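You operate a simulated robot arm through the tools that you are given. There is no shell and no other tool.

Carry out the task below with a simulated two-armed robot. There is one attempt and no reset: what you move stays moved.

Task
Tighten the yellow wheel's nut with the skate tool, then spin that wheel.
Fine: clamp the short skateboard first and release it after the spin; the tool goes back into its holder; leave the other wheel alone.

It is judged by the outcome, as a careful person would: the job done as asked, and still so three seconds after it is handed in. It fails if anything else is knocked over, pushed out of place, dropped, spilled or broken.

Robot
Two 7-joint arms with fingered hands on one trunk that stands fixed in place. Base frame: the origin is at the foot of the trunk, x ahead of it, y to its left, z up; the work surface is at about z = 0.42. Readings come in m, degrees, newtons and seconds.
The left shoulder is at [0.132, 0.185, 1.011], the right one opposite. With the tool pointing down near the work surface each hand reaches from about 0.1 to 0.84 m from the base axis, measured 20 degrees to its own side. Payload 4 kg a hand.
Tool frame (each hand has its own): the origin (TCP) lies between the finger pads and is the grasp point; the fingertips stand 0.026 m ahead of it; z points along the fingers, y is the line along which they close. The gripper opens to 0.132 m. The gripper's body begins 0.073 m behind the TCP. The gripper is a hand of 3 fingers: y runs from the thumb to the fingers, the wrist lies at [0, 0, -0.224] in the tool frame, and closing takes about 1.5 s.
Orientation is told as [roll, pitch, yaw] about the base's x, y, z axes, in that order, counted from this pose: with the fingers straight down and closing along the base's y, the tool's x points along the base's -x, its y along +y and its z along -z.

Tools
- The arms move only by the tool drive_tool. It takes "left_increments", "right_increments" or both (then of equal length, played together; a hand with none holds still); each is one flat list of numbers, 6 for each row, row after row: the shift along the tool's x, y, z in units of 40 mm (1.0 is 40 mm), then the turn, a rotation vector about the tool's x, y, z in units of 8 degrees (1.0 is 8 degrees). In form: [x, y, z, wx, wy, wz, x, y, z, wx, wy, wz, ...]. A call has 1 to 20 rows; each row shifts and turns the commanded pose from where the row before left it, along the tool's axes as they then stand. "left_claw" and "right_claw" are, for a hand that has rows, the finger opening in m, from 0 to 0.132, set as the call begins (left out, the last holds). A call with a number of a shift or a turn outside -1 to 1 is refused whole. Each row takes 0.2 s and may step no farther than 0.05 m and 8.6 degrees from the row before; otherwise, or with a gripper value out of range, the whole call is refused. A pose out of reach is approached as far as the arm can. The call stops where the force on the tool passes 70 N (or 10 N more than at its start, if that is more) or the arm is blocked; 0.2 s more then pass. The fingers move at their own pace (about 0.072 m/s each) and stop on an object; they squeeze with about 31 N. The grip force told is the motor's: it shows also when the fingers shut on nothing. Time passes only in rows, and 0.2 s behind the last, so rows that do not move let the fingers close. The reply holds the time, the measured pose of the TCP, the force on the tool along the base axes, the opening and the grip force, in the units named above and with some noise, with the torque about the TCP (base axes, N m) and any sound that the robot's microphone picked up, and new pictures: "show" is both (left out), scene, wrist or none (wrist: the cameras of the hands that moved).
- Cameras (640 x 400 px; columns grow to the right, rows downward): "scene" is now at [0.2798, -0.0418, 1.2141]; the picture's right is [-0.41, -0.90, 0.16], its down [-0.72, 0.21, -0.66] and it looks along [0.56, -0.39, -0.73] (base axes); focal length 261 px, centre (320, 200). "left" rides on the left gripper at [-0.062, 0.003, -0.092] in its tool frame; the picture's right is [-0.05, -1.00, 0.00], its down [0.83, -0.04, -0.56] and it looks along [0.55, -0.03, 0.83] (tool axes); focal length 230 px, centre (320, 200). "right" rides on the right gripper at [0.061, 0.003, -0.092] in its tool frame; the picture's right is [-0.05, 1.00, 0.00], its down [-0.83, -0.04, -0.55] and it looks along [-0.55, -0.03, 0.83] (tool axes); focal length 230 px, centre (320, 200). There is no depth. A picture from a camera that has moved, and an enlarged one, comes with that camera's place and axes in the base frame and with its lens.
- slide_trunk(by): slides the trunk up (or, below 0, down) by that many m; the arms and the scene camera ride with it, the base frame stays. It gives what a move gives, with no picture.
- finger_targets(finger1, finger2, thumb_bend, hand): sets how far each is bent, from 0 (flat) to 1 (curled in); at 0.3 the hand is open as for a grip, at 0.7 the pads meet at the TCP. One left out holds its place. A second passes; each finger stops where it meets its share of the squeeze, and holds until it gets a number again. A gripper value or a shape takes the hand back. It gives what a move gives, with no picture; readings hold the bend of each and the force on the fingers (four entries, about 0 where the hand has none), thumb and palm.
- hand_shape(shape, hand): the hand has 3 fingers and takes this shape, open, in about a second: jaw (thumb against the fingers, like two jaws); tri (thumb and two fingers); tip (a fingertip pinch); poke (one finger out to press); point (the index stretched); flat (the hand flat); cup (the hand cupped); fist (a fist). The gripper value then closes the fingers along that shape, each until it touches; the sizes above hold for jaw. It gives what a move gives, with no picture.
- head_to(pan, tilt): turns the head with the scene camera to pan (to the left, within 86 degrees either way) and tilt (down, from -29 to 69), counted from straight ahead of the robot. It gives what a move gives, and a new picture of the scene camera.
- zoom(camera, box): a new picture of the part [left, top, right, bottom] of that camera's present view, enlarged. No time passes.
- close_job(): hands the job in; it is judged then, once.

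Places have to be worked out from the pictures, the camera data and where the tool is seen. Open the grippers and draw the arms clear of the work before you hand the job in, unless the task says otherwise.

The tools are called as name(argument=value, ...) on one line, values as JSON. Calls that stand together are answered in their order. drive_tool: Moves the arms, as the interface text tells. Its arguments: {"type":"object","properties":{"left_increments":{"type":"array"},"left_claw":{"type":"number"},"right_increments":{"type":"array"},"right_claw":{"type":"number"},"show":{"type":"string","enum":["both","scene","wrist","none"]}},"required":[]} The other tools are called the same way: slide_trunk (by) slides the trunk up or down; hand_shape (shape, hand) gives the hand a shape; finger_targets (finger1, finger2, thumb_bend, hand) moves the fingers one by one; head_to (pan, tilt) turns the head that bears the scene camera; zoom (camera, box) takes an enlarged picture of a part of a camera's view; close_job () hands the job in.

At the start:

```text
time: 0.0
left_tool_pos: [0.4903, 0.0056, 0.9989]
left_tcp_rot: [0.0, 0.0, 0.1]
left_ft_force: [0.0, -0.3, 0.1]
left_moment: [-0.01, -0.02, -0.01]
left_grip_width: 0.1317
left_finger_force: 0.1
left_shape: jaw
left_bend: [0.3, 0.3, 0.3]
left_finger forces: [0.0, 0.1, 0.0, 0.0, 0.1, 0.1]
right_tool_pos: [0.5038, -0.4514, 1.0305]
right_tcp_rot: [0.1, 0.0, 0.1]
right_ft_force: [0.2, 0.5, -0.7]
right_moment: [0.0, -0.03, 0.03]
right_grip_width: 0.1321
right_finger_force: 0.1
right_shape: jaw
right_bend: [0.3, 0.3, 0.3]
right_finger forces: [0.0, 0.0, 0.0, 0.0, 0.1, 0.0]
trunk travel left (down, up): [-0.075, 0.387]
head pan, tilt: [-26.4, 28.0]
```

scene: 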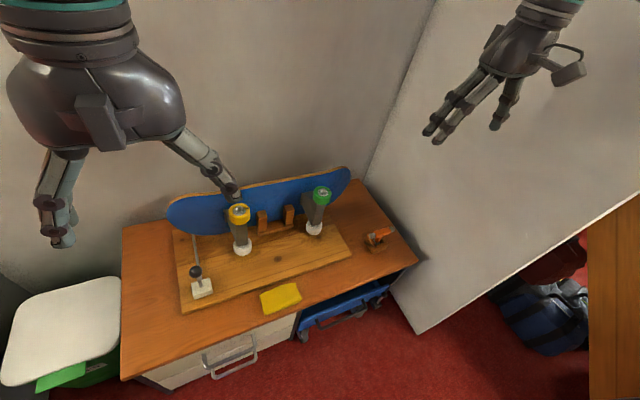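
right: 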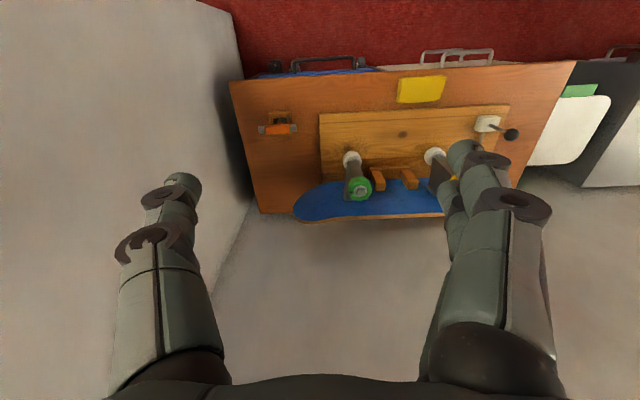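
left: 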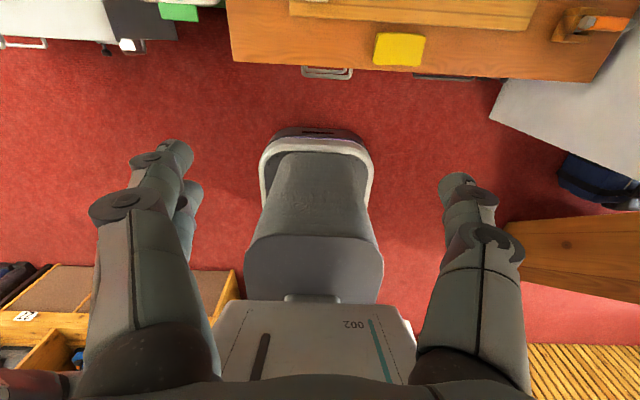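

I'll begin by looking closely at the bench: the board with yellow and green wheels, the lever clamp at the left and the orange tool in its holder on the right.

zoom(camera="scene", box=[150, 150, 310, 250])

zoom(camera="scene", box=[150, 220, 310, 320])

zoom(camera="scene", box=[270, 170, 430, 270])

zoom(camera="right", box=[220, 50, 540, 250])

```text
4.00 times, centred on (230, 200) of scene
camera zoom: at [0.2798, -0.0418, 1.2141], right [-0.41, -0.9, 0.16], down [-0.72, 0.21, -0.66], along [0.56, -0.39, -0.73], focal length 1044 px, centre (680, 200)
```

zoom: 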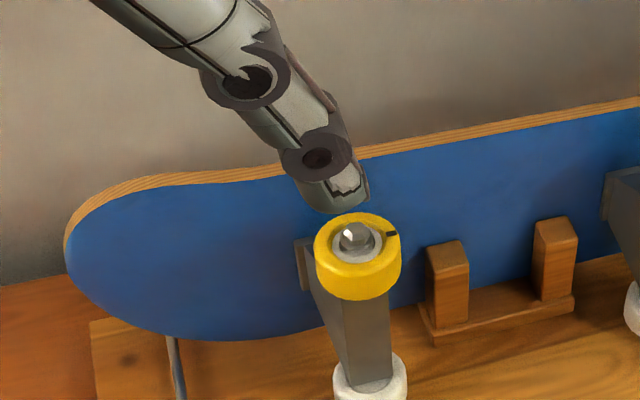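

```text
4.00 times, centred on (230, 270) of scene
camera zoom: at [0.2798, -0.0418, 1.2141], right [-0.41, -0.9, 0.16], down [-0.72, 0.21, -0.66], along [0.56, -0.39, -0.73], focal length 1044 px, centre (680, -80)
```

zoom: 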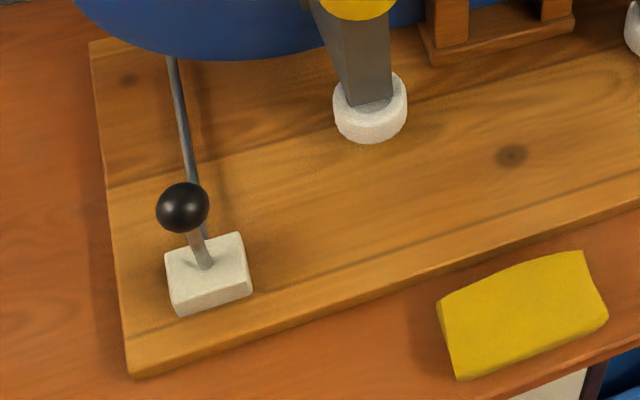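

```text
4.00 times, centred on (350, 220) of scene
camera zoom: at [0.2798, -0.0418, 1.2141], right [-0.41, -0.9, 0.16], down [-0.72, 0.21, -0.66], along [0.56, -0.39, -0.73], focal length 1044 px, centre (200, 120)
```

zoom: 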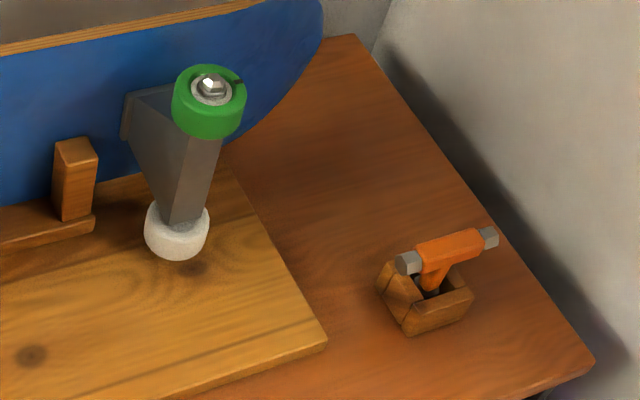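

```text
2.00 times, centred on (380, 150) of right
camera zoom: at [0.442, -0.4467, 1.1225], right [0.05, 1.0, 0.0], down [0.83, -0.04, 0.55], along [0.55, -0.03, -0.83], focal length 460 px, centre (200, 300)
```

zoom: 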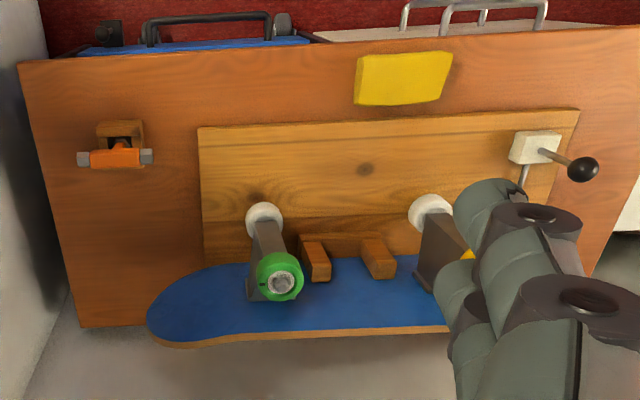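

The board stands on its edge with axles vertical, so the yellow wheel's nut faces up at roughly (0.755, -0.115, 0.64); the lever knob is near (0.65, 0.02, 0.56) and the tool near (0.62, -0.58). I'll look around with the head for more detail and for other items in the room.

head_to(pan=-5, tilt=35)

zoom(camera="scene", box=[0, 0, 640, 400])

```text
time: 0.8
left_tool_pos: [0.4889, 0.0052, 0.999]
left_tcp_rot: [0.0, 0.0, 0.2]
left_ft_force: [0.8, -1.1, 0.0]
left_moment: [-0.02, 0.03, 0.01]
left_grip_width: 0.1319
left_finger_force: 0.1
left_shape: jaw
left_bend: [0.3, 0.3, 0.3]
left_finger forces: [0.1, 0.0, 0.1, 0.0, 0.0, 0.0]
right_tool_pos: [0.5039, -0.45, 1.0298]
right_tcp_rot: [0.0, 0.0, 0.1]
right_ft_force: [-0.8, -0.3, -0.4]
right_moment: [0.01, 0.0, 0.01]
right_grip_width: 0.1318
right_finger_force: 0.1
right_shape: jaw
right_bend: [0.3, 0.3, 0.3]
right_finger forces: [0.0, 0.1, 0.0, 0.1, 0.0, 0.0]
trunk travel left (down, up): [-0.075, 0.387]
head pan, tilt: [-5.0, 35.0]
camera scene: at [0.2813, -0.009, 1.2016], right [-0.08, -1.0, 0.03], down [-0.83, 0.05, -0.55], along [0.55, -0.07, -0.83], focal length 261 px, centre (320, 200)
```

scene: 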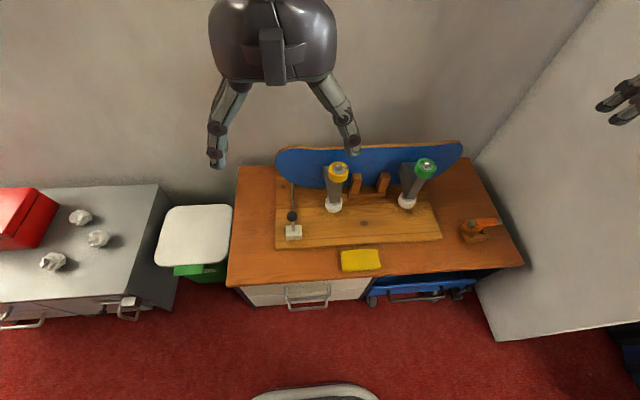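

```text
1.00 times, centred on (320, 200) of scene (not enlarged: the box is as wide or as high as the picture)
camera zoom: at [0.2813, -0.009, 1.2016], right [-0.08, -1.0, 0.03], down [-0.83, 0.05, -0.55], along [0.55, -0.07, -0.83], focal length 261 px, centre (320, 200)
```

zoom: 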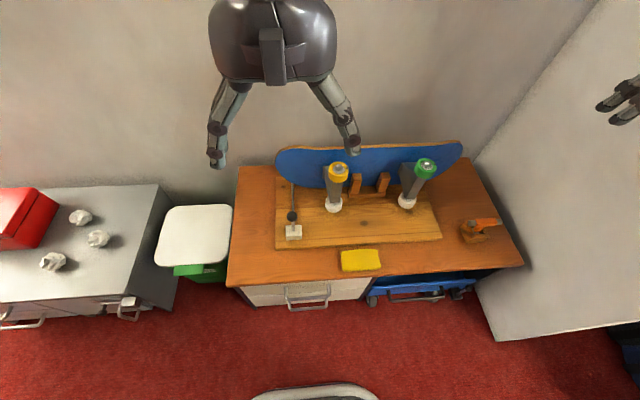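

From this angle I can see the whole bench clearly. I'll zoom on clamp, wheel and tool.

zoom(camera="scene", box=[260, 165, 356, 255])

zoom(camera="scene", box=[310, 140, 400, 196])

zoom(camera="scene", box=[440, 200, 520, 250])

zoom(camera="scene", box=[220, 130, 540, 310])

```text
4.44 times, centred on (308, 210) of scene
camera zoom: at [0.2813, -0.009, 1.2016], right [-0.08, -1.0, 0.03], down [-0.83, 0.05, -0.55], along [0.55, -0.07, -0.83], focal length 1160 px, centre (373, 156)
```

zoom: 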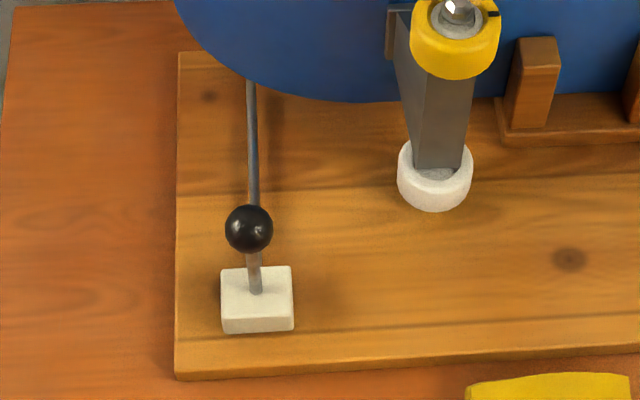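

```text
7.11 times, centred on (355, 168) of scene
camera zoom: at [0.2813, -0.009, 1.2016], right [-0.08, -1.0, 0.03], down [-0.83, 0.05, -0.55], along [0.55, -0.07, -0.83], focal length 1856 px, centre (71, 428)
```

zoom: 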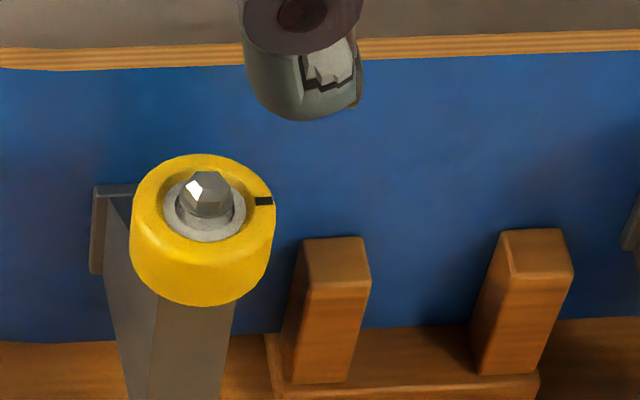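

```text
8.00 times, centred on (480, 225) of scene
camera zoom: at [0.2813, -0.009, 1.2016], right [-0.08, -1.0, 0.03], down [-0.83, 0.05, -0.55], along [0.55, -0.07, -0.83], focal length 2088 px, centre (-960, 0)
```

zoom: 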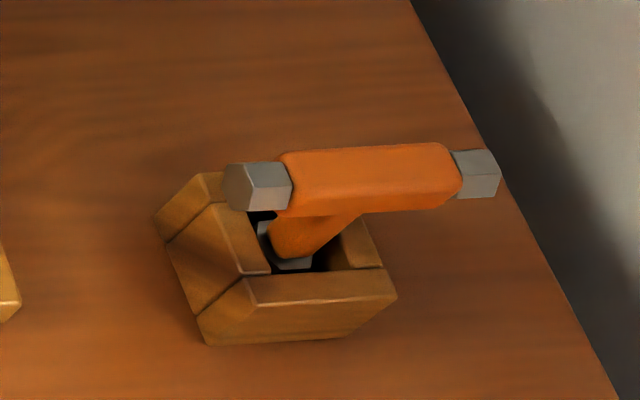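

```text
2.00 times, centred on (380, 220) of scene
camera zoom: at [0.2813, -0.009, 1.2016], right [-0.08, -1.0, 0.03], down [-0.83, 0.05, -0.55], along [0.55, -0.07, -0.83], focal length 522 px, centre (200, 160)
```

zoom: 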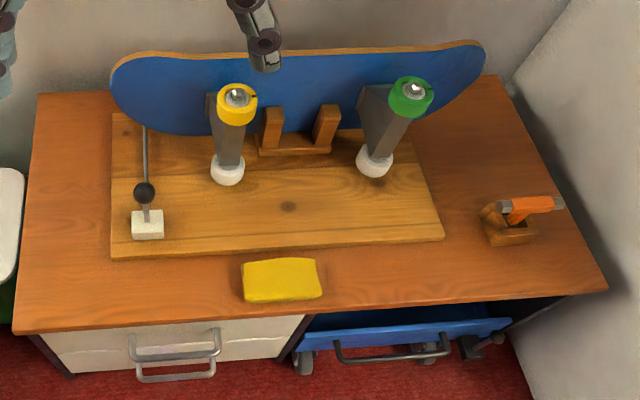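

Zooms are sharp, so I'll look at the lever mechanism, rod end and the nut at high magnification to learn how each moves.

zoom(camera="scene", box=[276, 200, 316, 245])

zoom(camera="scene", box=[270, 165, 318, 195])

zoom(camera="scene", box=[320, 155, 352, 175])

zoom(camera="right", box=[450, 100, 530, 150])

zoom(camera="right", box=[240, 90, 320, 140])

```text
8.89 times, centred on (296, 222) of scene
camera zoom: at [0.2813, -0.009, 1.2016], right [-0.08, -1.0, 0.03], down [-0.83, 0.05, -0.55], along [0.55, -0.07, -0.83], focal length 2320 px, centre (533, 0)
```

zoom: 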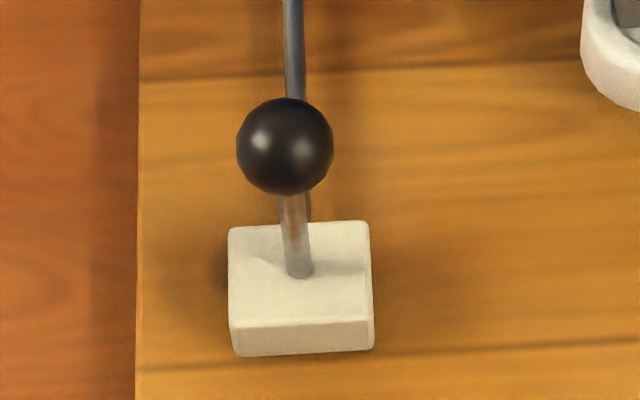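

```text
13.33 times, centred on (294, 180) of scene
camera zoom: at [0.2813, -0.009, 1.2016], right [-0.08, -1.0, 0.03], down [-0.83, 0.05, -0.55], along [0.55, -0.07, -0.83], focal length 3480 px, centre (667, 467)
```

zoom: 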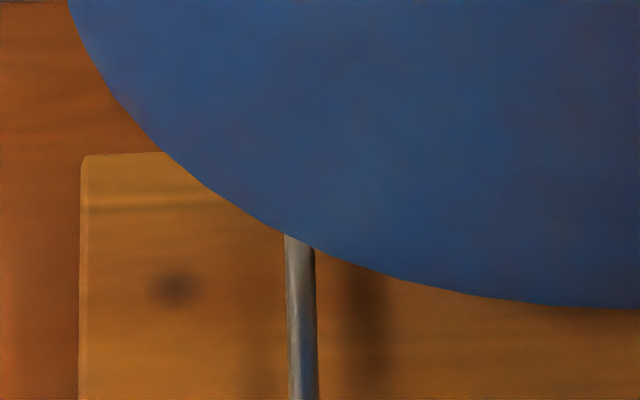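

```text
16.00 times, centred on (336, 165) of scene
camera zoom: at [0.2813, -0.009, 1.2016], right [-0.08, -1.0, 0.03], down [-0.83, 0.05, -0.55], along [0.55, -0.07, -0.83], focal length 4176 px, centre (64, 760)
```

zoom: 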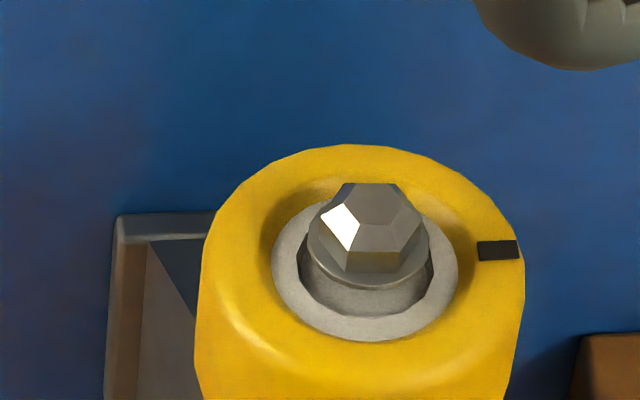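

```text
8.00 times, centred on (490, 125) of right
camera zoom: at [0.442, -0.4467, 1.1225], right [0.05, 1.0, 0.0], down [0.83, -0.04, 0.55], along [0.55, -0.03, -0.83], focal length 1841 px, centre (-1040, 800)
```

zoom: 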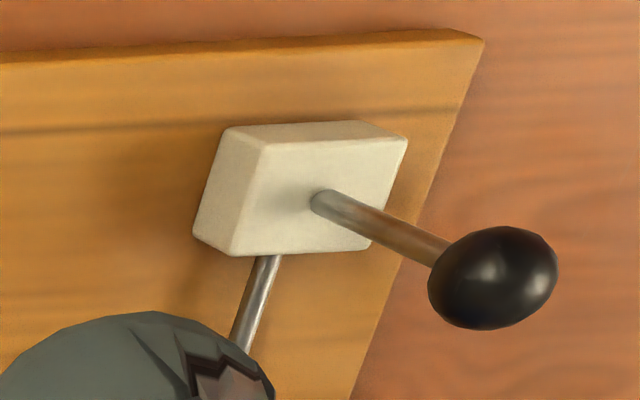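

```text
8.00 times, centred on (280, 115) of right
camera zoom: at [0.442, -0.4467, 1.1225], right [0.05, 1.0, 0.0], down [0.83, -0.04, 0.55], along [0.55, -0.03, -0.83], focal length 1841 px, centre (640, 880)
```

zoom: 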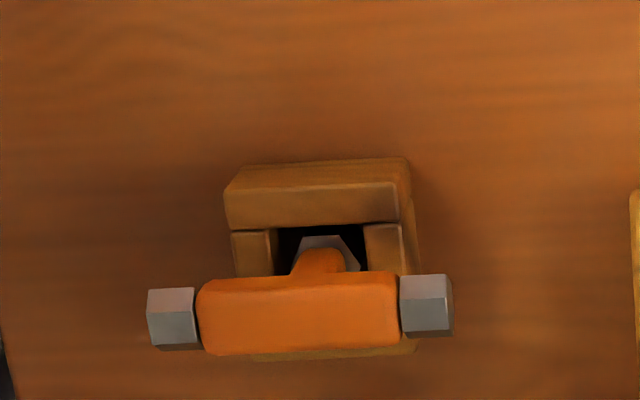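

The lever stands upright on its block with a rod running toward the board, so it should swing in the x–z plane. I'll bring the left hand above the knob and turn it 90° so the fingers straddle the knob along x, with its camera looking on from the side.

drive_tool(left_increments=[-0.6, 0.1, 0.8, 0, 0, 0, -0.6, 0.1, 0.8, 0, 0, 0, -0.6, 0.1, 0.8, 0, 0, 0, -0.6, 0.1, 0.8, 0, 0, 0, -0.6, 0.1, 0.8, 0, 0, 0, 0, 0, 0, 0, 0, -1, 0, 0, 0, 0, 0, -1, 0, 0, 0, 0, 0, -1, 0, 0, 0, 0, 0, -1, 0, 0, 0, 0, 0, -1, 0, 0, 0, 0, 0, -1, 0, 0, 0, 0, 0, -1, 0, 0, 0, 0, 0, -1, 0, 0, 0, 0, 0, -1, 0, 0, 0, 0, 0, -1, 0, 0, 0, 0, 0, -1, 0, 0, 0, 0, 0, -0.25], left_claw=0.132, show="both")

```text
time: 4.5
left_tool_pos: [0.609, 0.0258, 0.8399]
left_tcp_rot: [0.0, 0.0, 90.2]
left_ft_force: [0.8, 0.9, 0.7]
left_moment: [0.0, 0.01, -0.04]
left_grip_width: 0.1321
left_finger_force: 0.0
left_shape: jaw
left_bend: [0.3, 0.3, 0.3]
left_finger forces: [0.0, 0.0, 0.0, 0.0, 0.0, 0.0]
right_tool_pos: [0.5037, -0.4497, 1.0302]
right_tcp_rot: [0.1, 0.0, 0.0]
right_ft_force: [0.7, 0.0, 0.1]
right_moment: [0.01, -0.01, 0.01]
right_grip_width: 0.1318
right_finger_force: 0.2
right_shape: jaw
right_bend: [0.3, 0.3, 0.3]
right_finger forces: [0.1, 0.1, 0.0, 0.0, 0.0, 0.0]
trunk travel left (down, up): [-0.075, 0.387]
head pan, tilt: [-5.0, 35.0]
camera scene: at [0.2813, -0.0089, 1.2016], right [-0.08, -1.0, 0.03], down [-0.83, 0.05, -0.55], along [0.55, -0.07, -0.84], focal length 261 px, centre (320, 200)
camera left: at [0.6056, 0.088, 0.9317], right [1.0, 0.06, 0.0], down [0.05, -0.83, 0.56], along [0.03, -0.55, -0.83], focal length 230 px, centre (320, 200)
```

scene: 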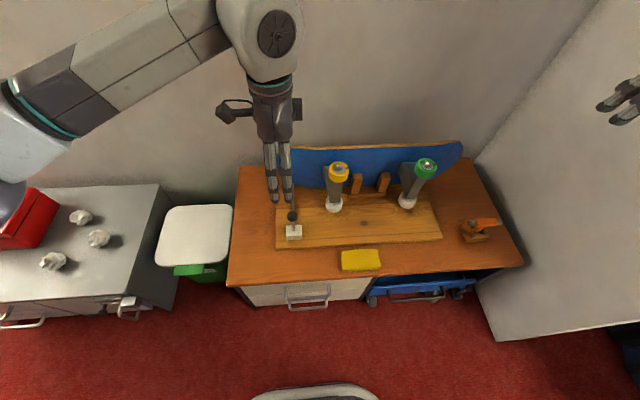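
left: 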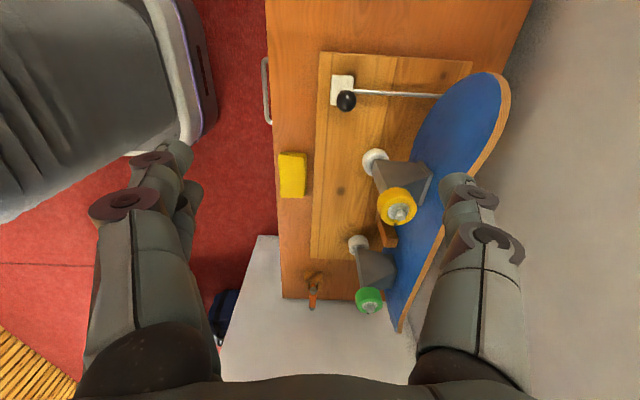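

This gives a good second viewpoint. I'll zoom on the lever, the nuts and the tool for triangulation.

zoom(camera="left", box=[310, 60, 470, 160])

zoom(camera="left", box=[350, 140, 510, 240])

zoom(camera="left", box=[280, 230, 440, 330])

zoom(camera="right", box=[400, 100, 560, 200])

```text
4.00 times, centred on (390, 110) of left
camera zoom: at [0.6056, 0.088, 0.9317], right [1.0, 0.06, 0.0], down [0.05, -0.83, 0.56], along [0.03, -0.55, -0.83], focal length 920 px, centre (40, 560)
```

zoom: 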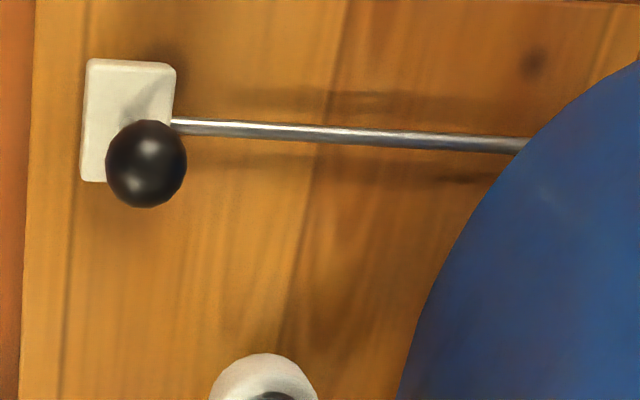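

```text
4.00 times, centred on (430, 190) of left
camera zoom: at [0.6056, 0.088, 0.9317], right [1.0, 0.06, 0.0], down [0.05, -0.83, 0.56], along [0.03, -0.55, -0.83], focal length 920 px, centre (-120, 240)
```

zoom: 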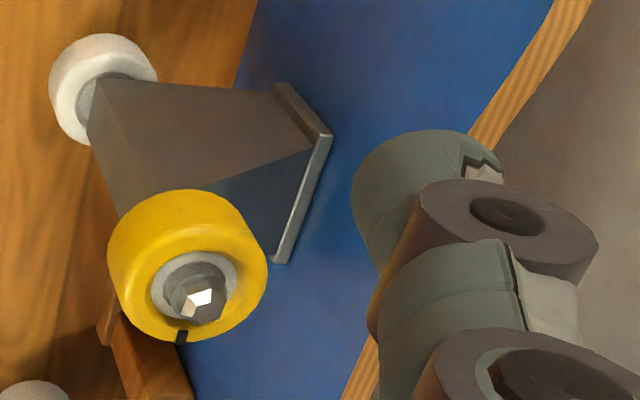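

```text
4.00 times, centred on (360, 280) of left
camera zoom: at [0.6056, 0.088, 0.9317], right [1.0, 0.06, 0.0], down [0.05, -0.83, 0.56], along [0.03, -0.55, -0.83], focal length 920 px, centre (160, -120)
```

zoom: 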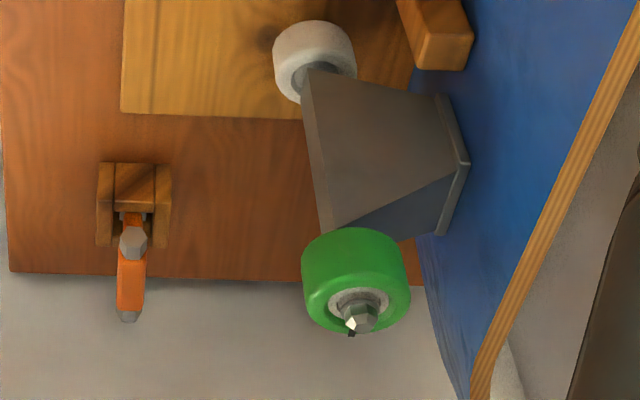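

```text
4.00 times, centred on (480, 150) of right
camera zoom: at [0.442, -0.4467, 1.1225], right [0.05, 1.0, 0.0], down [0.83, -0.04, 0.55], along [0.55, -0.03, -0.83], focal length 920 px, centre (-320, 400)
```

zoom: 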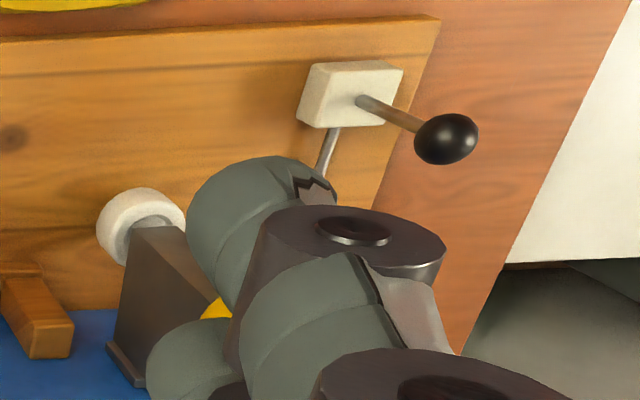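

Triangulating gives knob ≈ (0.647, 0.024, 0.565), block centre ≈ (0.650, 0.025), nut top ≈ (0.738, -0.114, 0.66). I'll lower the open left hand around the knob partway and check the alignment.

drive_tool(left_increments=[0, -0.95, 0, 0, 0, 0, 0.05, 0, 1, 0, 0, 0, 0, 0, 1, 0, 0, 0, 0, 0, 1, 0, 0, 0, 0, 0, 1, 0, 0, 0, 0, 0, 1, 0, 0, 0, 0, 0, 0, 0, 0, 0], show="both")

```text
time: 6.0
left_tool_pos: [0.6471, 0.0235, 0.6377]
left_tcp_rot: [-0.1, 0.1, 90.2]
left_ft_force: [-0.3, -0.5, 0.2]
left_moment: [0.02, -0.02, 0.01]
left_grip_width: 0.1318
left_finger_force: 0.1
left_shape: jaw
left_bend: [0.3, 0.3, 0.3]
left_finger forces: [0.1, 0.1, 0.0, 0.1, 0.1, 0.1]
right_tool_pos: [0.5026, -0.4512, 1.0309]
right_tcp_rot: [0.0, 0.0, 0.0]
right_ft_force: [0.6, 0.1, -0.2]
right_moment: [-0.02, -0.03, 0.03]
right_grip_width: 0.1319
right_finger_force: 0.1
right_shape: jaw
right_bend: [0.3, 0.3, 0.3]
right_finger forces: [0.0, 0.1, 0.0, 0.0, 0.0, 0.1]
trunk travel left (down, up): [-0.075, 0.387]
head pan, tilt: [-5.0, 35.0]
camera scene: at [0.2809, -0.0089, 1.2019], right [-0.08, -1.0, 0.03], down [-0.83, 0.05, -0.55], along [0.55, -0.07, -0.83], focal length 261 px, centre (320, 200)
camera left: at [0.6439, 0.086, 0.7313], right [1.0, 0.05, 0.0], down [0.04, -0.83, 0.56], along [0.03, -0.55, -0.83], focal length 230 px, centre (320, 200)
```

scene: 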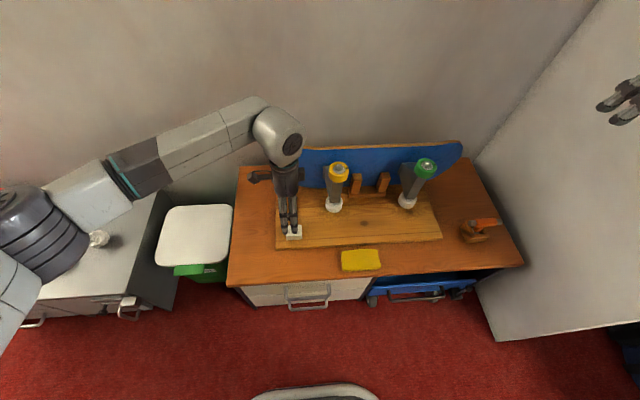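
left: 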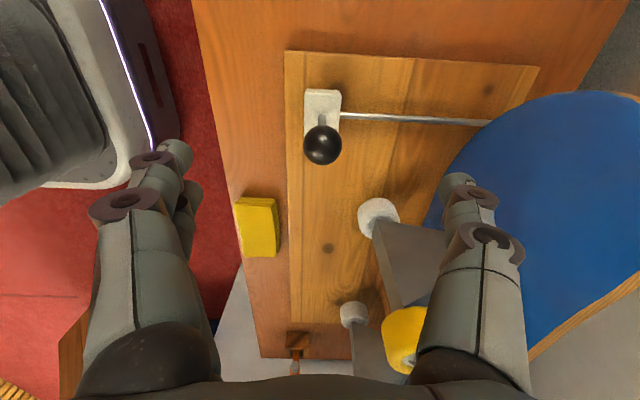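

The knob is centred under the hand (x≈0.649, y≈0.024, z≈0.56). I'll lower to knob height and narrow the fingers to a loose cage.

drive_tool(left_increments=[0, 0, 0.7, 0, 0, 0, 0, 0, 0.7, 0, 0, 0, 0, 0, 0.6, 0, 0, 0, 0, 0, 0, 0, 0, 0], show="both")

drive_tool(left_increments=[0, 0, 0, 0, 0, 0, 0, 0, 0, 0, 0, 0, 0, 0, 0, 0, 0, 0], left_claw=0.06, show="wrist")

```text
time: 7.0
left_tool_pos: [0.647, 0.0232, 0.5593]
left_tcp_rot: [0.0, 0.0, 90.0]
left_ft_force: [0.3, 0.4, 0.3]
left_moment: [-0.03, -0.02, -0.01]
left_grip_width: 0.1322
left_finger_force: 0.1
left_shape: jaw
left_bend: [0.3, 0.3, 0.3]
left_finger forces: [0.0, 0.1, 0.0, 0.1, 0.0, 0.0]
right_tool_pos: [0.5024, -0.4511, 1.0301]
right_tcp_rot: [0.1, 0.0, 0.1]
right_ft_force: [0.5, 0.3, -0.5]
right_moment: [-0.01, -0.01, 0.02]
right_grip_width: 0.1318
right_finger_force: 0.0
right_shape: jaw
right_bend: [0.3, 0.3, 0.3]
right_finger forces: [0.1, 0.0, 0.1, 0.0, 0.0, 0.0]
trunk travel left (down, up): [-0.075, 0.387]
head pan, tilt: [-5.0, 35.0]
camera scene: at [0.281, -0.0089, 1.2018], right [-0.08, -1.0, 0.03], down [-0.83, 0.05, -0.55], along [0.55, -0.07, -0.83], focal length 261 px, centre (320, 200)
camera left: at [0.6439, 0.0864, 0.6519], right [1.0, 0.05, 0.0], down [0.04, -0.83, 0.56], along [0.03, -0.55, -0.83], focal length 230 px, centre (320, 200)
```

scene: 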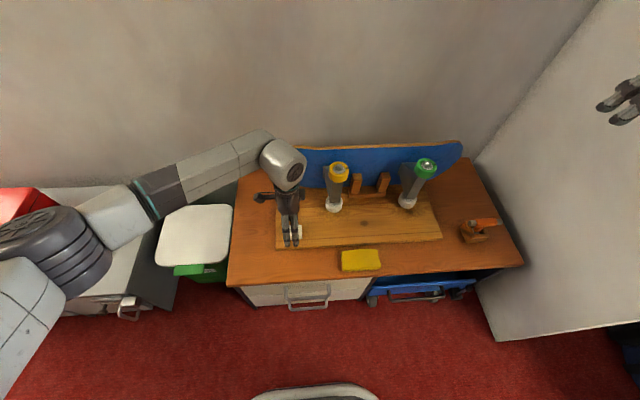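
left: 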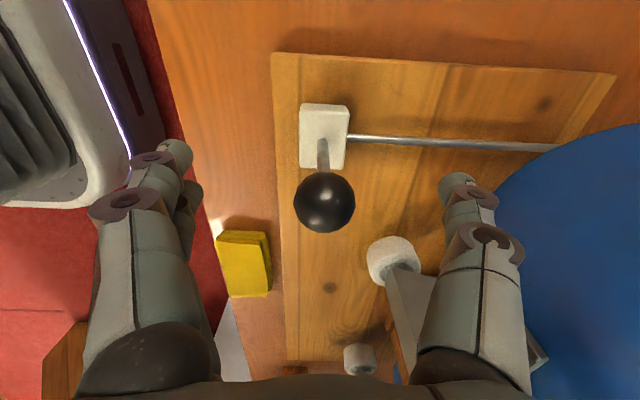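

```text
time: 7.8
left_tool_pos: [0.6474, 0.0242, 0.5597]
left_tcp_rot: [-0.1, -0.1, 90.1]
left_ft_force: [-0.1, -0.1, 0.2]
left_moment: [0.02, -0.02, -0.01]
left_grip_width: 0.0607
left_finger_force: 0.1
left_shape: jaw
left_bend: [0.73, 0.73, 0.7]
left_finger forces: [0.0, 0.0, 0.0, 0.0, 0.0, 0.0]
right_tool_pos: [0.5041, -0.4507, 1.0303]
right_tcp_rot: [0.0, 0.0, 0.0]
right_ft_force: [-0.1, -0.7, 0.4]
right_moment: [-0.01, 0.03, 0.01]
right_grip_width: 0.1319
right_finger_force: 0.0
right_shape: jaw
right_bend: [0.3, 0.3, 0.3]
right_finger forces: [0.1, 0.0, 0.0, 0.1, 0.0, 0.0]
trunk travel left (down, up): [-0.075, 0.387]
head pan, tilt: [-5.0, 35.0]
camera left: at [0.6439, 0.0865, 0.6518], right [1.0, 0.05, 0.0], down [0.04, -0.83, 0.56], along [0.03, -0.55, -0.83], focal length 230 px, centre (320, 200)
```

left: 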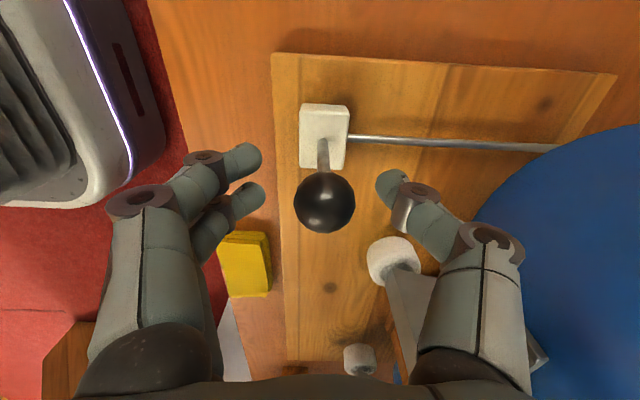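

The knob is centred between the fingers. I'll push gently toward the board (+x) and watch for force or lever movement.

drive_tool(left_increments=[0, -0.25, 0, 0, 0, 0, 0, -0.25, 0, 0, 0, 0, 0, -0.25, 0, 0, 0, 0, 0, -0.1, 0, 0, 0, 0], show="wrist")

```text
time: 8.8
left_tool_pos: [0.6794, 0.0235, 0.5589]
left_tcp_rot: [0.1, -0.1, 90.0]
left_ft_force: [-7.1, 0.0, -0.4]
left_moment: [-0.01, 0.08, -0.02]
left_grip_width: 0.0659
left_finger_force: 0.0
left_shape: jaw
left_bend: [0.72, 0.71, 0.7]
left_finger forces: [1.9, 4.6, 0.1, 0.0, 0.0, 0.1]
right_tool_pos: [0.5018, -0.4515, 1.0313]
right_tcp_rot: [0.0, 0.0, 0.2]
right_ft_force: [-0.4, -0.2, 0.4]
right_moment: [0.01, 0.02, -0.02]
right_grip_width: 0.1316
right_finger_force: 0.1
right_shape: jaw
right_bend: [0.3, 0.3, 0.3]
right_finger forces: [0.0, 0.0, 0.1, 0.0, 0.1, 0.0]
trunk travel left (down, up): [-0.075, 0.387]
head pan, tilt: [-5.0, 35.0]
camera left: at [0.6771, 0.0857, 0.6513], right [1.0, 0.05, 0.0], down [0.04, -0.83, 0.56], along [0.03, -0.55, -0.83], focal length 230 px, centre (320, 200)
```

left: 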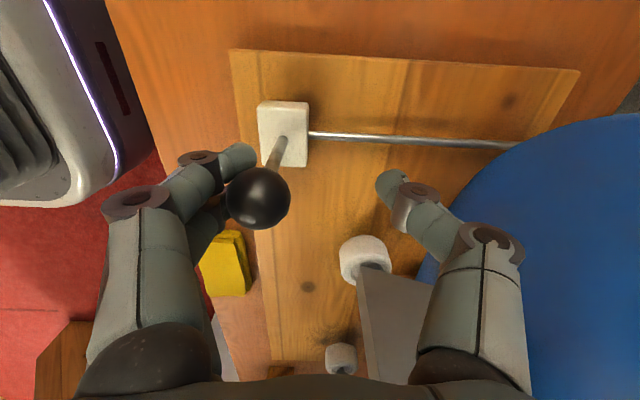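

About 7 N on the knob and the lever hasn't moved toward the board. Before pushing harder, I'll try the other way (−x) gently with the far finger.

drive_tool(left_increments=[0, 0.4, 0, 0, 0, 0, 0, 0.4, 0, 0, 0, 0, 0, 0.3, 0, 0, 0, 0, 0, 0.25, 0, 0, 0, 0, 0, 0.2, 0, 0, 0, 0, 0, 0.1, 0, 0, 0, 0], show="wrist")

```text
time: 10.2
left_tool_pos: [0.615, 0.0237, 0.5581]
left_tcp_rot: [0.0, 0.0, 90.0]
left_ft_force: [1.4, 0.1, 1.1]
left_moment: [0.02, -0.09, 0.01]
left_grip_width: 0.0623
left_finger_force: 0.1
left_shape: jaw
left_bend: [0.73, 0.73, 0.7]
left_finger forces: [0.0, 0.1, 0.0, 0.1, 1.4, 0.0]
right_tool_pos: [0.5035, -0.4515, 1.0306]
right_tcp_rot: [0.0, 0.0, -0.1]
right_ft_force: [-0.6, 0.1, -0.1]
right_moment: [-0.04, 0.02, 0.0]
right_grip_width: 0.1319
right_finger_force: 0.1
right_shape: jaw
right_bend: [0.3, 0.3, 0.3]
right_finger forces: [0.1, 0.0, 0.0, 0.0, 0.1, 0.0]
trunk travel left (down, up): [-0.075, 0.387]
head pan, tilt: [-5.0, 35.0]
camera left: at [0.6115, 0.0856, 0.6512], right [1.0, 0.05, 0.0], down [0.04, -0.83, 0.56], along [0.03, -0.55, -0.83], focal length 230 px, centre (320, 200)
```

left: 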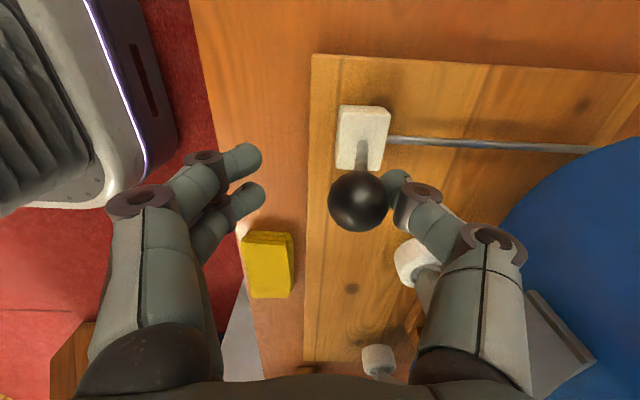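

The lever moves easily toward the robot (−x): knob shifted ~16 mm with 1.4 N. So that is its clamping swing; I'll follow the arc further in that direction.

drive_tool(left_increments=[0, 0.225, 0.055, 0, 0, 0, 0, 0.225, 0.055, 0, 0, 0, 0, 0.205, 0.095, 0, 0, 0, 0, 0.205, 0.095, 0, 0, 0, 0, 0.19, 0.13, 0, 0, 0, 0, 0.19, 0.13, 0, 0, 0], show="wrist")

```text
time: 11.7
left_tool_pos: [0.5672, 0.0247, 0.5372]
left_tcp_rot: [0.0, 0.0, 90.1]
left_ft_force: [1.7, 0.5, 0.6]
left_moment: [0.04, -0.06, -0.02]
left_grip_width: 0.0627
left_finger_force: 0.1
left_shape: jaw
left_bend: [0.73, 0.73, 0.7]
left_finger forces: [0.1, 0.0, 0.0, 0.1, 1.6, 0.0]
right_tool_pos: [0.5032, -0.4509, 1.0296]
right_tcp_rot: [-0.1, 0.0, 0.0]
right_ft_force: [-0.3, 0.4, -0.8]
right_moment: [0.01, 0.0, -0.01]
right_grip_width: 0.1319
right_finger_force: 0.1
right_shape: jaw
right_bend: [0.3, 0.3, 0.3]
right_finger forces: [0.1, 0.0, 0.1, 0.0, 0.0, 0.0]
trunk travel left (down, up): [-0.075, 0.387]
head pan, tilt: [-5.0, 35.0]
camera left: at [0.5622, 0.0865, 0.6287], right [1.0, 0.05, 0.0], down [0.04, -0.83, 0.56], along [0.03, -0.55, -0.83], focal length 230 px, centre (320, 200)
```

left: 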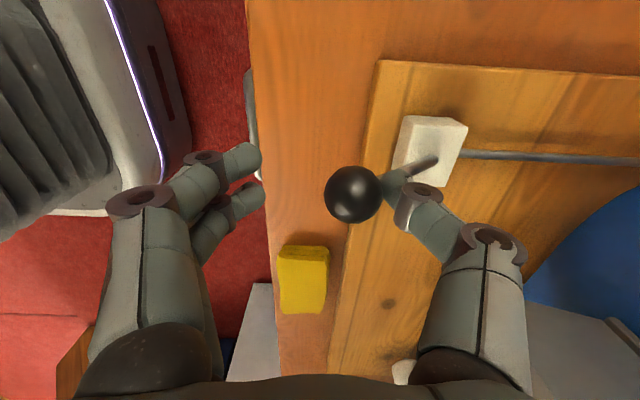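

The lever is at about 40° and still light (1.6 N). I'll continue along the arc.

drive_tool(left_increments=[0, 0.16, 0.16, 0, 0, 0, 0, 0.16, 0.16, 0, 0, 0, 0, 0.13, 0.19, 0, 0, 0, 0, 0.13, 0.19, 0, 0, 0, 0, 0, 0, 0, 0, 0], show="both")

```text
time: 12.8
left_tool_pos: [0.5446, 0.0236, 0.5155]
left_tcp_rot: [-0.6, 0.3, 90.1]
left_ft_force: [4.2, 7.0, 46.9]
left_moment: [-0.16, -2.69, 0.3]
left_grip_width: 0.0679
left_finger_force: 0.1
left_shape: jaw
left_bend: [0.73, 0.73, 0.7]
left_finger forces: [0.0, 0.0, 0.0, 0.0, 46.5, 0.0]
right_tool_pos: [0.499, -0.4489, 1.034]
right_tcp_rot: [0.0, -0.3, -0.1]
right_ft_force: [-0.2, -0.9, -0.5]
right_moment: [0.02, -0.03, 0.01]
right_grip_width: 0.132
right_finger_force: 0.1
right_shape: jaw
right_bend: [0.3, 0.3, 0.3]
right_finger forces: [0.1, 0.0, 0.0, 0.0, 0.0, 0.1]
trunk travel left (down, up): [-0.075, 0.387]
head pan, tilt: [-5.0, 35.0]
camera scene: at [0.2764, -0.0082, 1.2038], right [-0.08, -1.0, 0.03], down [-0.83, 0.05, -0.55], along [0.55, -0.07, -0.83], focal length 261 px, centre (320, 200)
camera left: at [0.5395, 0.0856, 0.6075], right [1.0, 0.06, 0.01], down [0.04, -0.83, 0.56], along [0.04, -0.56, -0.83], focal length 230 px, centre (320, 200)
```

scene: 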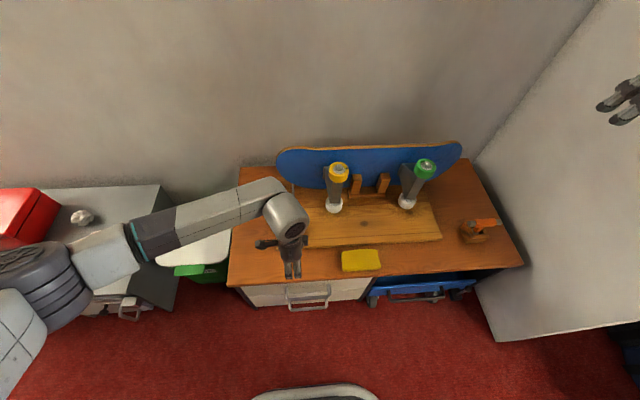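
left: 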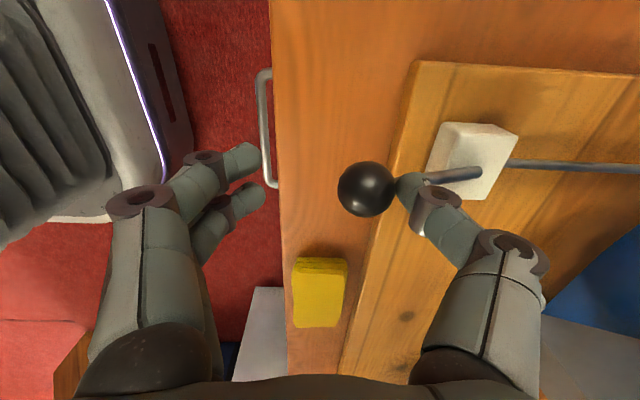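

The thumb is now pressing down on the lever shaft with ~47 N, so the lever has probably reached a stop. I'll back off upward a little and look.

drive_tool(left_increments=[0, 0, -0.2, 0, 0, 0, 0, 0, -0.2, 0, 0, 0, 0, 0, 0, 0, 0, 0], show="wrist")

zoom(camera="left", box=[320, 100, 560, 250])

```text
time: 13.7
left_tool_pos: [0.5418, 0.0238, 0.5214]
left_tcp_rot: [0.2, -0.1, 90.1]
left_ft_force: [8.0, 0.4, -3.2]
left_moment: [0.01, 0.05, 0.03]
left_grip_width: 0.0692
left_finger_force: 0.0
left_shape: jaw
left_bend: [0.73, 0.73, 0.7]
left_finger forces: [0.0, 0.1, 0.1, 0.0, 6.4, 0.1]
right_tool_pos: [0.5036, -0.4504, 1.0297]
right_tcp_rot: [0.0, 0.1, 0.0]
right_ft_force: [0.0, -0.3, -0.5]
right_moment: [-0.03, -0.04, -0.02]
right_grip_width: 0.1321
right_finger_force: 0.1
right_shape: jaw
right_bend: [0.3, 0.3, 0.3]
right_finger forces: [0.0, 0.0, 0.0, 0.0, 0.1, 0.0]
trunk travel left (down, up): [-0.075, 0.387]
head pan, tilt: [-5.0, 35.0]
camera left: at [0.5385, 0.0859, 0.6146], right [1.0, 0.05, 0.0], down [0.05, -0.83, 0.55], along [0.03, -0.55, -0.83], focal length 230 px, centre (320, 200)
```

left: 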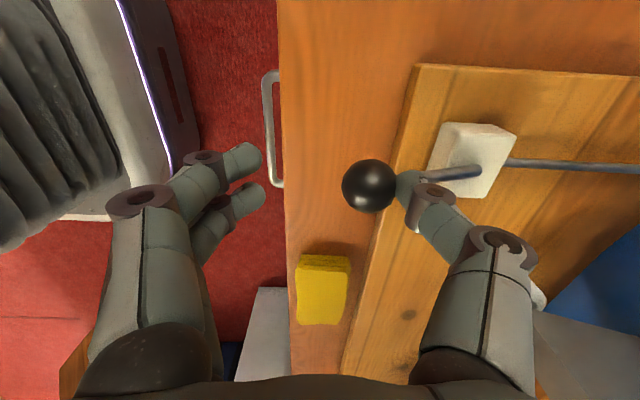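

```text
2.67 times, centred on (440, 175) of left
camera zoom: at [0.5385, 0.0859, 0.6146], right [1.0, 0.05, 0.0], down [0.05, -0.83, 0.55], along [0.03, -0.55, -0.83], focal length 614 px, centre (0, 267)
```

zoom: 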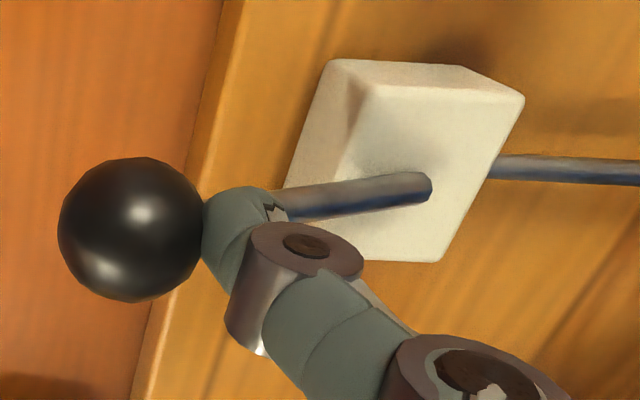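

The lever sits at ~55° and didn't give under load, so it is at its end. I'll withdraw the hand upward and check that the lever stays and what changed at the board.

drive_tool(left_increments=[0, -0.15, -0.1, 0, 0, 0, 0, 0, -0.5, 0, 0, 0, 0, 0, -1, 0, 0, 0, 0, 0, -1, 0, 0, 0, 0, 0, -1, 0, 0, 0, 0, 0, -1, 0, 0, 0], show="both")

zoom(camera="left", box=[320, 60, 640, 260])

zoom(camera="scene", box=[220, 130, 540, 310])

```text
time: 15.1
left_tool_pos: [0.5473, 0.0245, 0.7086]
left_tcp_rot: [-0.1, 0.0, 90.1]
left_ft_force: [0.7, -0.3, -0.4]
left_moment: [-0.01, -0.04, 0.02]
left_grip_width: 0.0604
left_finger_force: 0.0
left_shape: jaw
left_bend: [0.73, 0.73, 0.7]
left_finger forces: [0.1, 0.0, 0.0, 0.1, 0.0, 0.0]
right_tool_pos: [0.5027, -0.4508, 1.0306]
right_tcp_rot: [-0.1, 0.1, 0.0]
right_ft_force: [0.0, -0.5, 0.0]
right_moment: [0.0, 0.03, 0.02]
right_grip_width: 0.1321
right_finger_force: 0.1
right_shape: jaw
right_bend: [0.3, 0.3, 0.3]
right_finger forces: [0.0, 0.0, 0.1, 0.0, 0.0, 0.1]
trunk travel left (down, up): [-0.075, 0.387]
head pan, tilt: [-5.0, 35.0]
camera scene: at [0.2808, -0.009, 1.2018], right [-0.08, -1.0, 0.03], down [-0.83, 0.05, -0.55], along [0.55, -0.07, -0.83], focal length 261 px, centre (320, 200)
camera left: at [0.5443, 0.0861, 0.8017], right [1.0, 0.05, 0.0], down [0.04, -0.83, 0.55], along [0.03, -0.55, -0.83], focal length 230 px, centre (320, 200)
```

scene: 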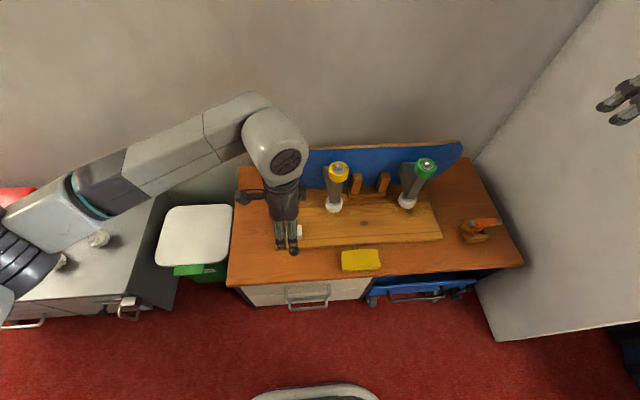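
left: 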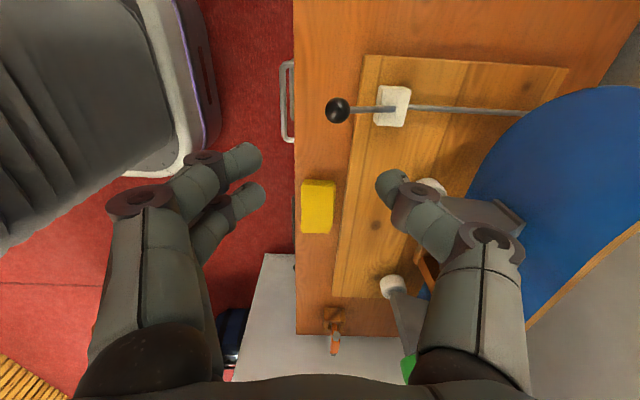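

```text
2.00 times, centred on (480, 160) of left
camera zoom: at [0.5443, 0.0861, 0.8017], right [1.0, 0.05, 0.0], down [0.04, -0.83, 0.55], along [0.03, -0.55, -0.83], focal length 460 px, centre (0, 280)
```

zoom: 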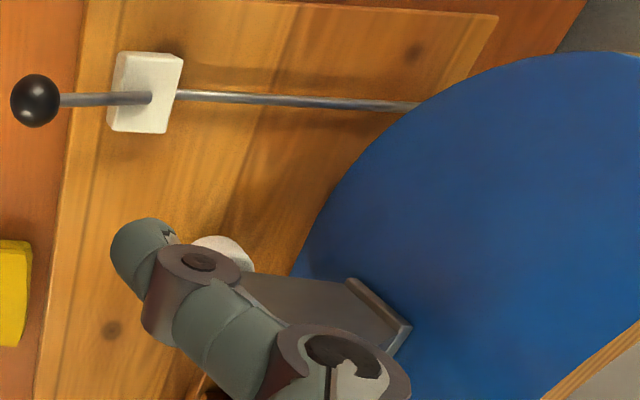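

```text
2.00 times, centred on (380, 220) of scene
camera zoom: at [0.2808, -0.009, 1.2018], right [-0.08, -1.0, 0.03], down [-0.83, 0.05, -0.55], along [0.55, -0.07, -0.83], focal length 522 px, centre (200, 160)
```

zoom: 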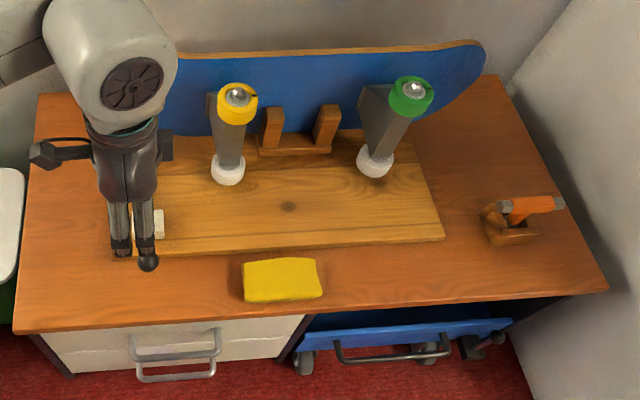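

The lever holds at ~60° by itself, so the board is clamped. Now I'll retract the left hand to the side and bring the right hand above the tool (bar centre ≈ (0.618, -0.567, 0.51), lying along y), turning it 90° so the fingers close across the bar.

drive_tool(left_increments=[-0.4, 0.3, -0.8, 0, 0, 0, -0.81, 0.31, -0.44, 0, 0, 0, -0.81, 0.31, -0.44, 0, 0, 0, -0.81, 0.31, -0.44, 0, 0, 0, -0.81, 0.31, -0.44, 0, 0, 0, -0.81, 0.31, -0.44, 0, 0, 0, -0.81, 0.31, -0.44, 0, 0, 0, -0.81, 0.31, -0.44, 0, 0, 0, 0, 0, 0, 0, 0, 0, 0, 0, 0, 0, 0, 0, 0, 0, 0, 0, 0, 0, 0, 0, 0, 0, 0, 0, 0, 0, 0, 0, 0, 0, 0, 0, 0, 0, 0, 0, 0, 0, 0, 0, 0, 0, 0, 0, 0, 0, 0, 0, 0, 0, 0, 0, 0, 0, 0, 0, 0, 0, 0, 0, 0, 0, 0, 0, 0, 0, 0, 0, 0, 0], right_increments=[-0.36, -0.37, 0.85, 0, 0, 0, -0.36, -0.37, 0.85, 0, 0, 0, -0.36, -0.37, 0.85, 0, 0, 0, -0.36, -0.37, 0.85, 0, 0, 0, -0.36, -0.37, 0.85, 0, 0, 0, -0.36, -0.37, 0.85, 0, 0, 0, -0.36, -0.37, 0.85, 0, 0, 0, -0.36, -0.37, 0.85, 0, 0, 0, 0, 0, 0, 0, 0, -1, 0, 0, 0, 0, 0, -1, 0, 0, 0, 0, 0, -1, 0, 0, 0, 0, 0, -1, 0, 0, 0, 0, 0, -1, 0, 0, 0, 0, 0, -1, 0, 0, 0, 0, 0, -1, 0, 0, 0, 0, 0, -1, 0, 0, 0, 0, 0, -1, 0, 0, 0, 0, 0, -1, 0, 0, 0, 0, 0, -1, 0, 0, 0, 0, 0, -0.25], right_claw=0.132, left_claw=0.06, show="both")

```text
refused: increments must hold 6 numbers for each row
```

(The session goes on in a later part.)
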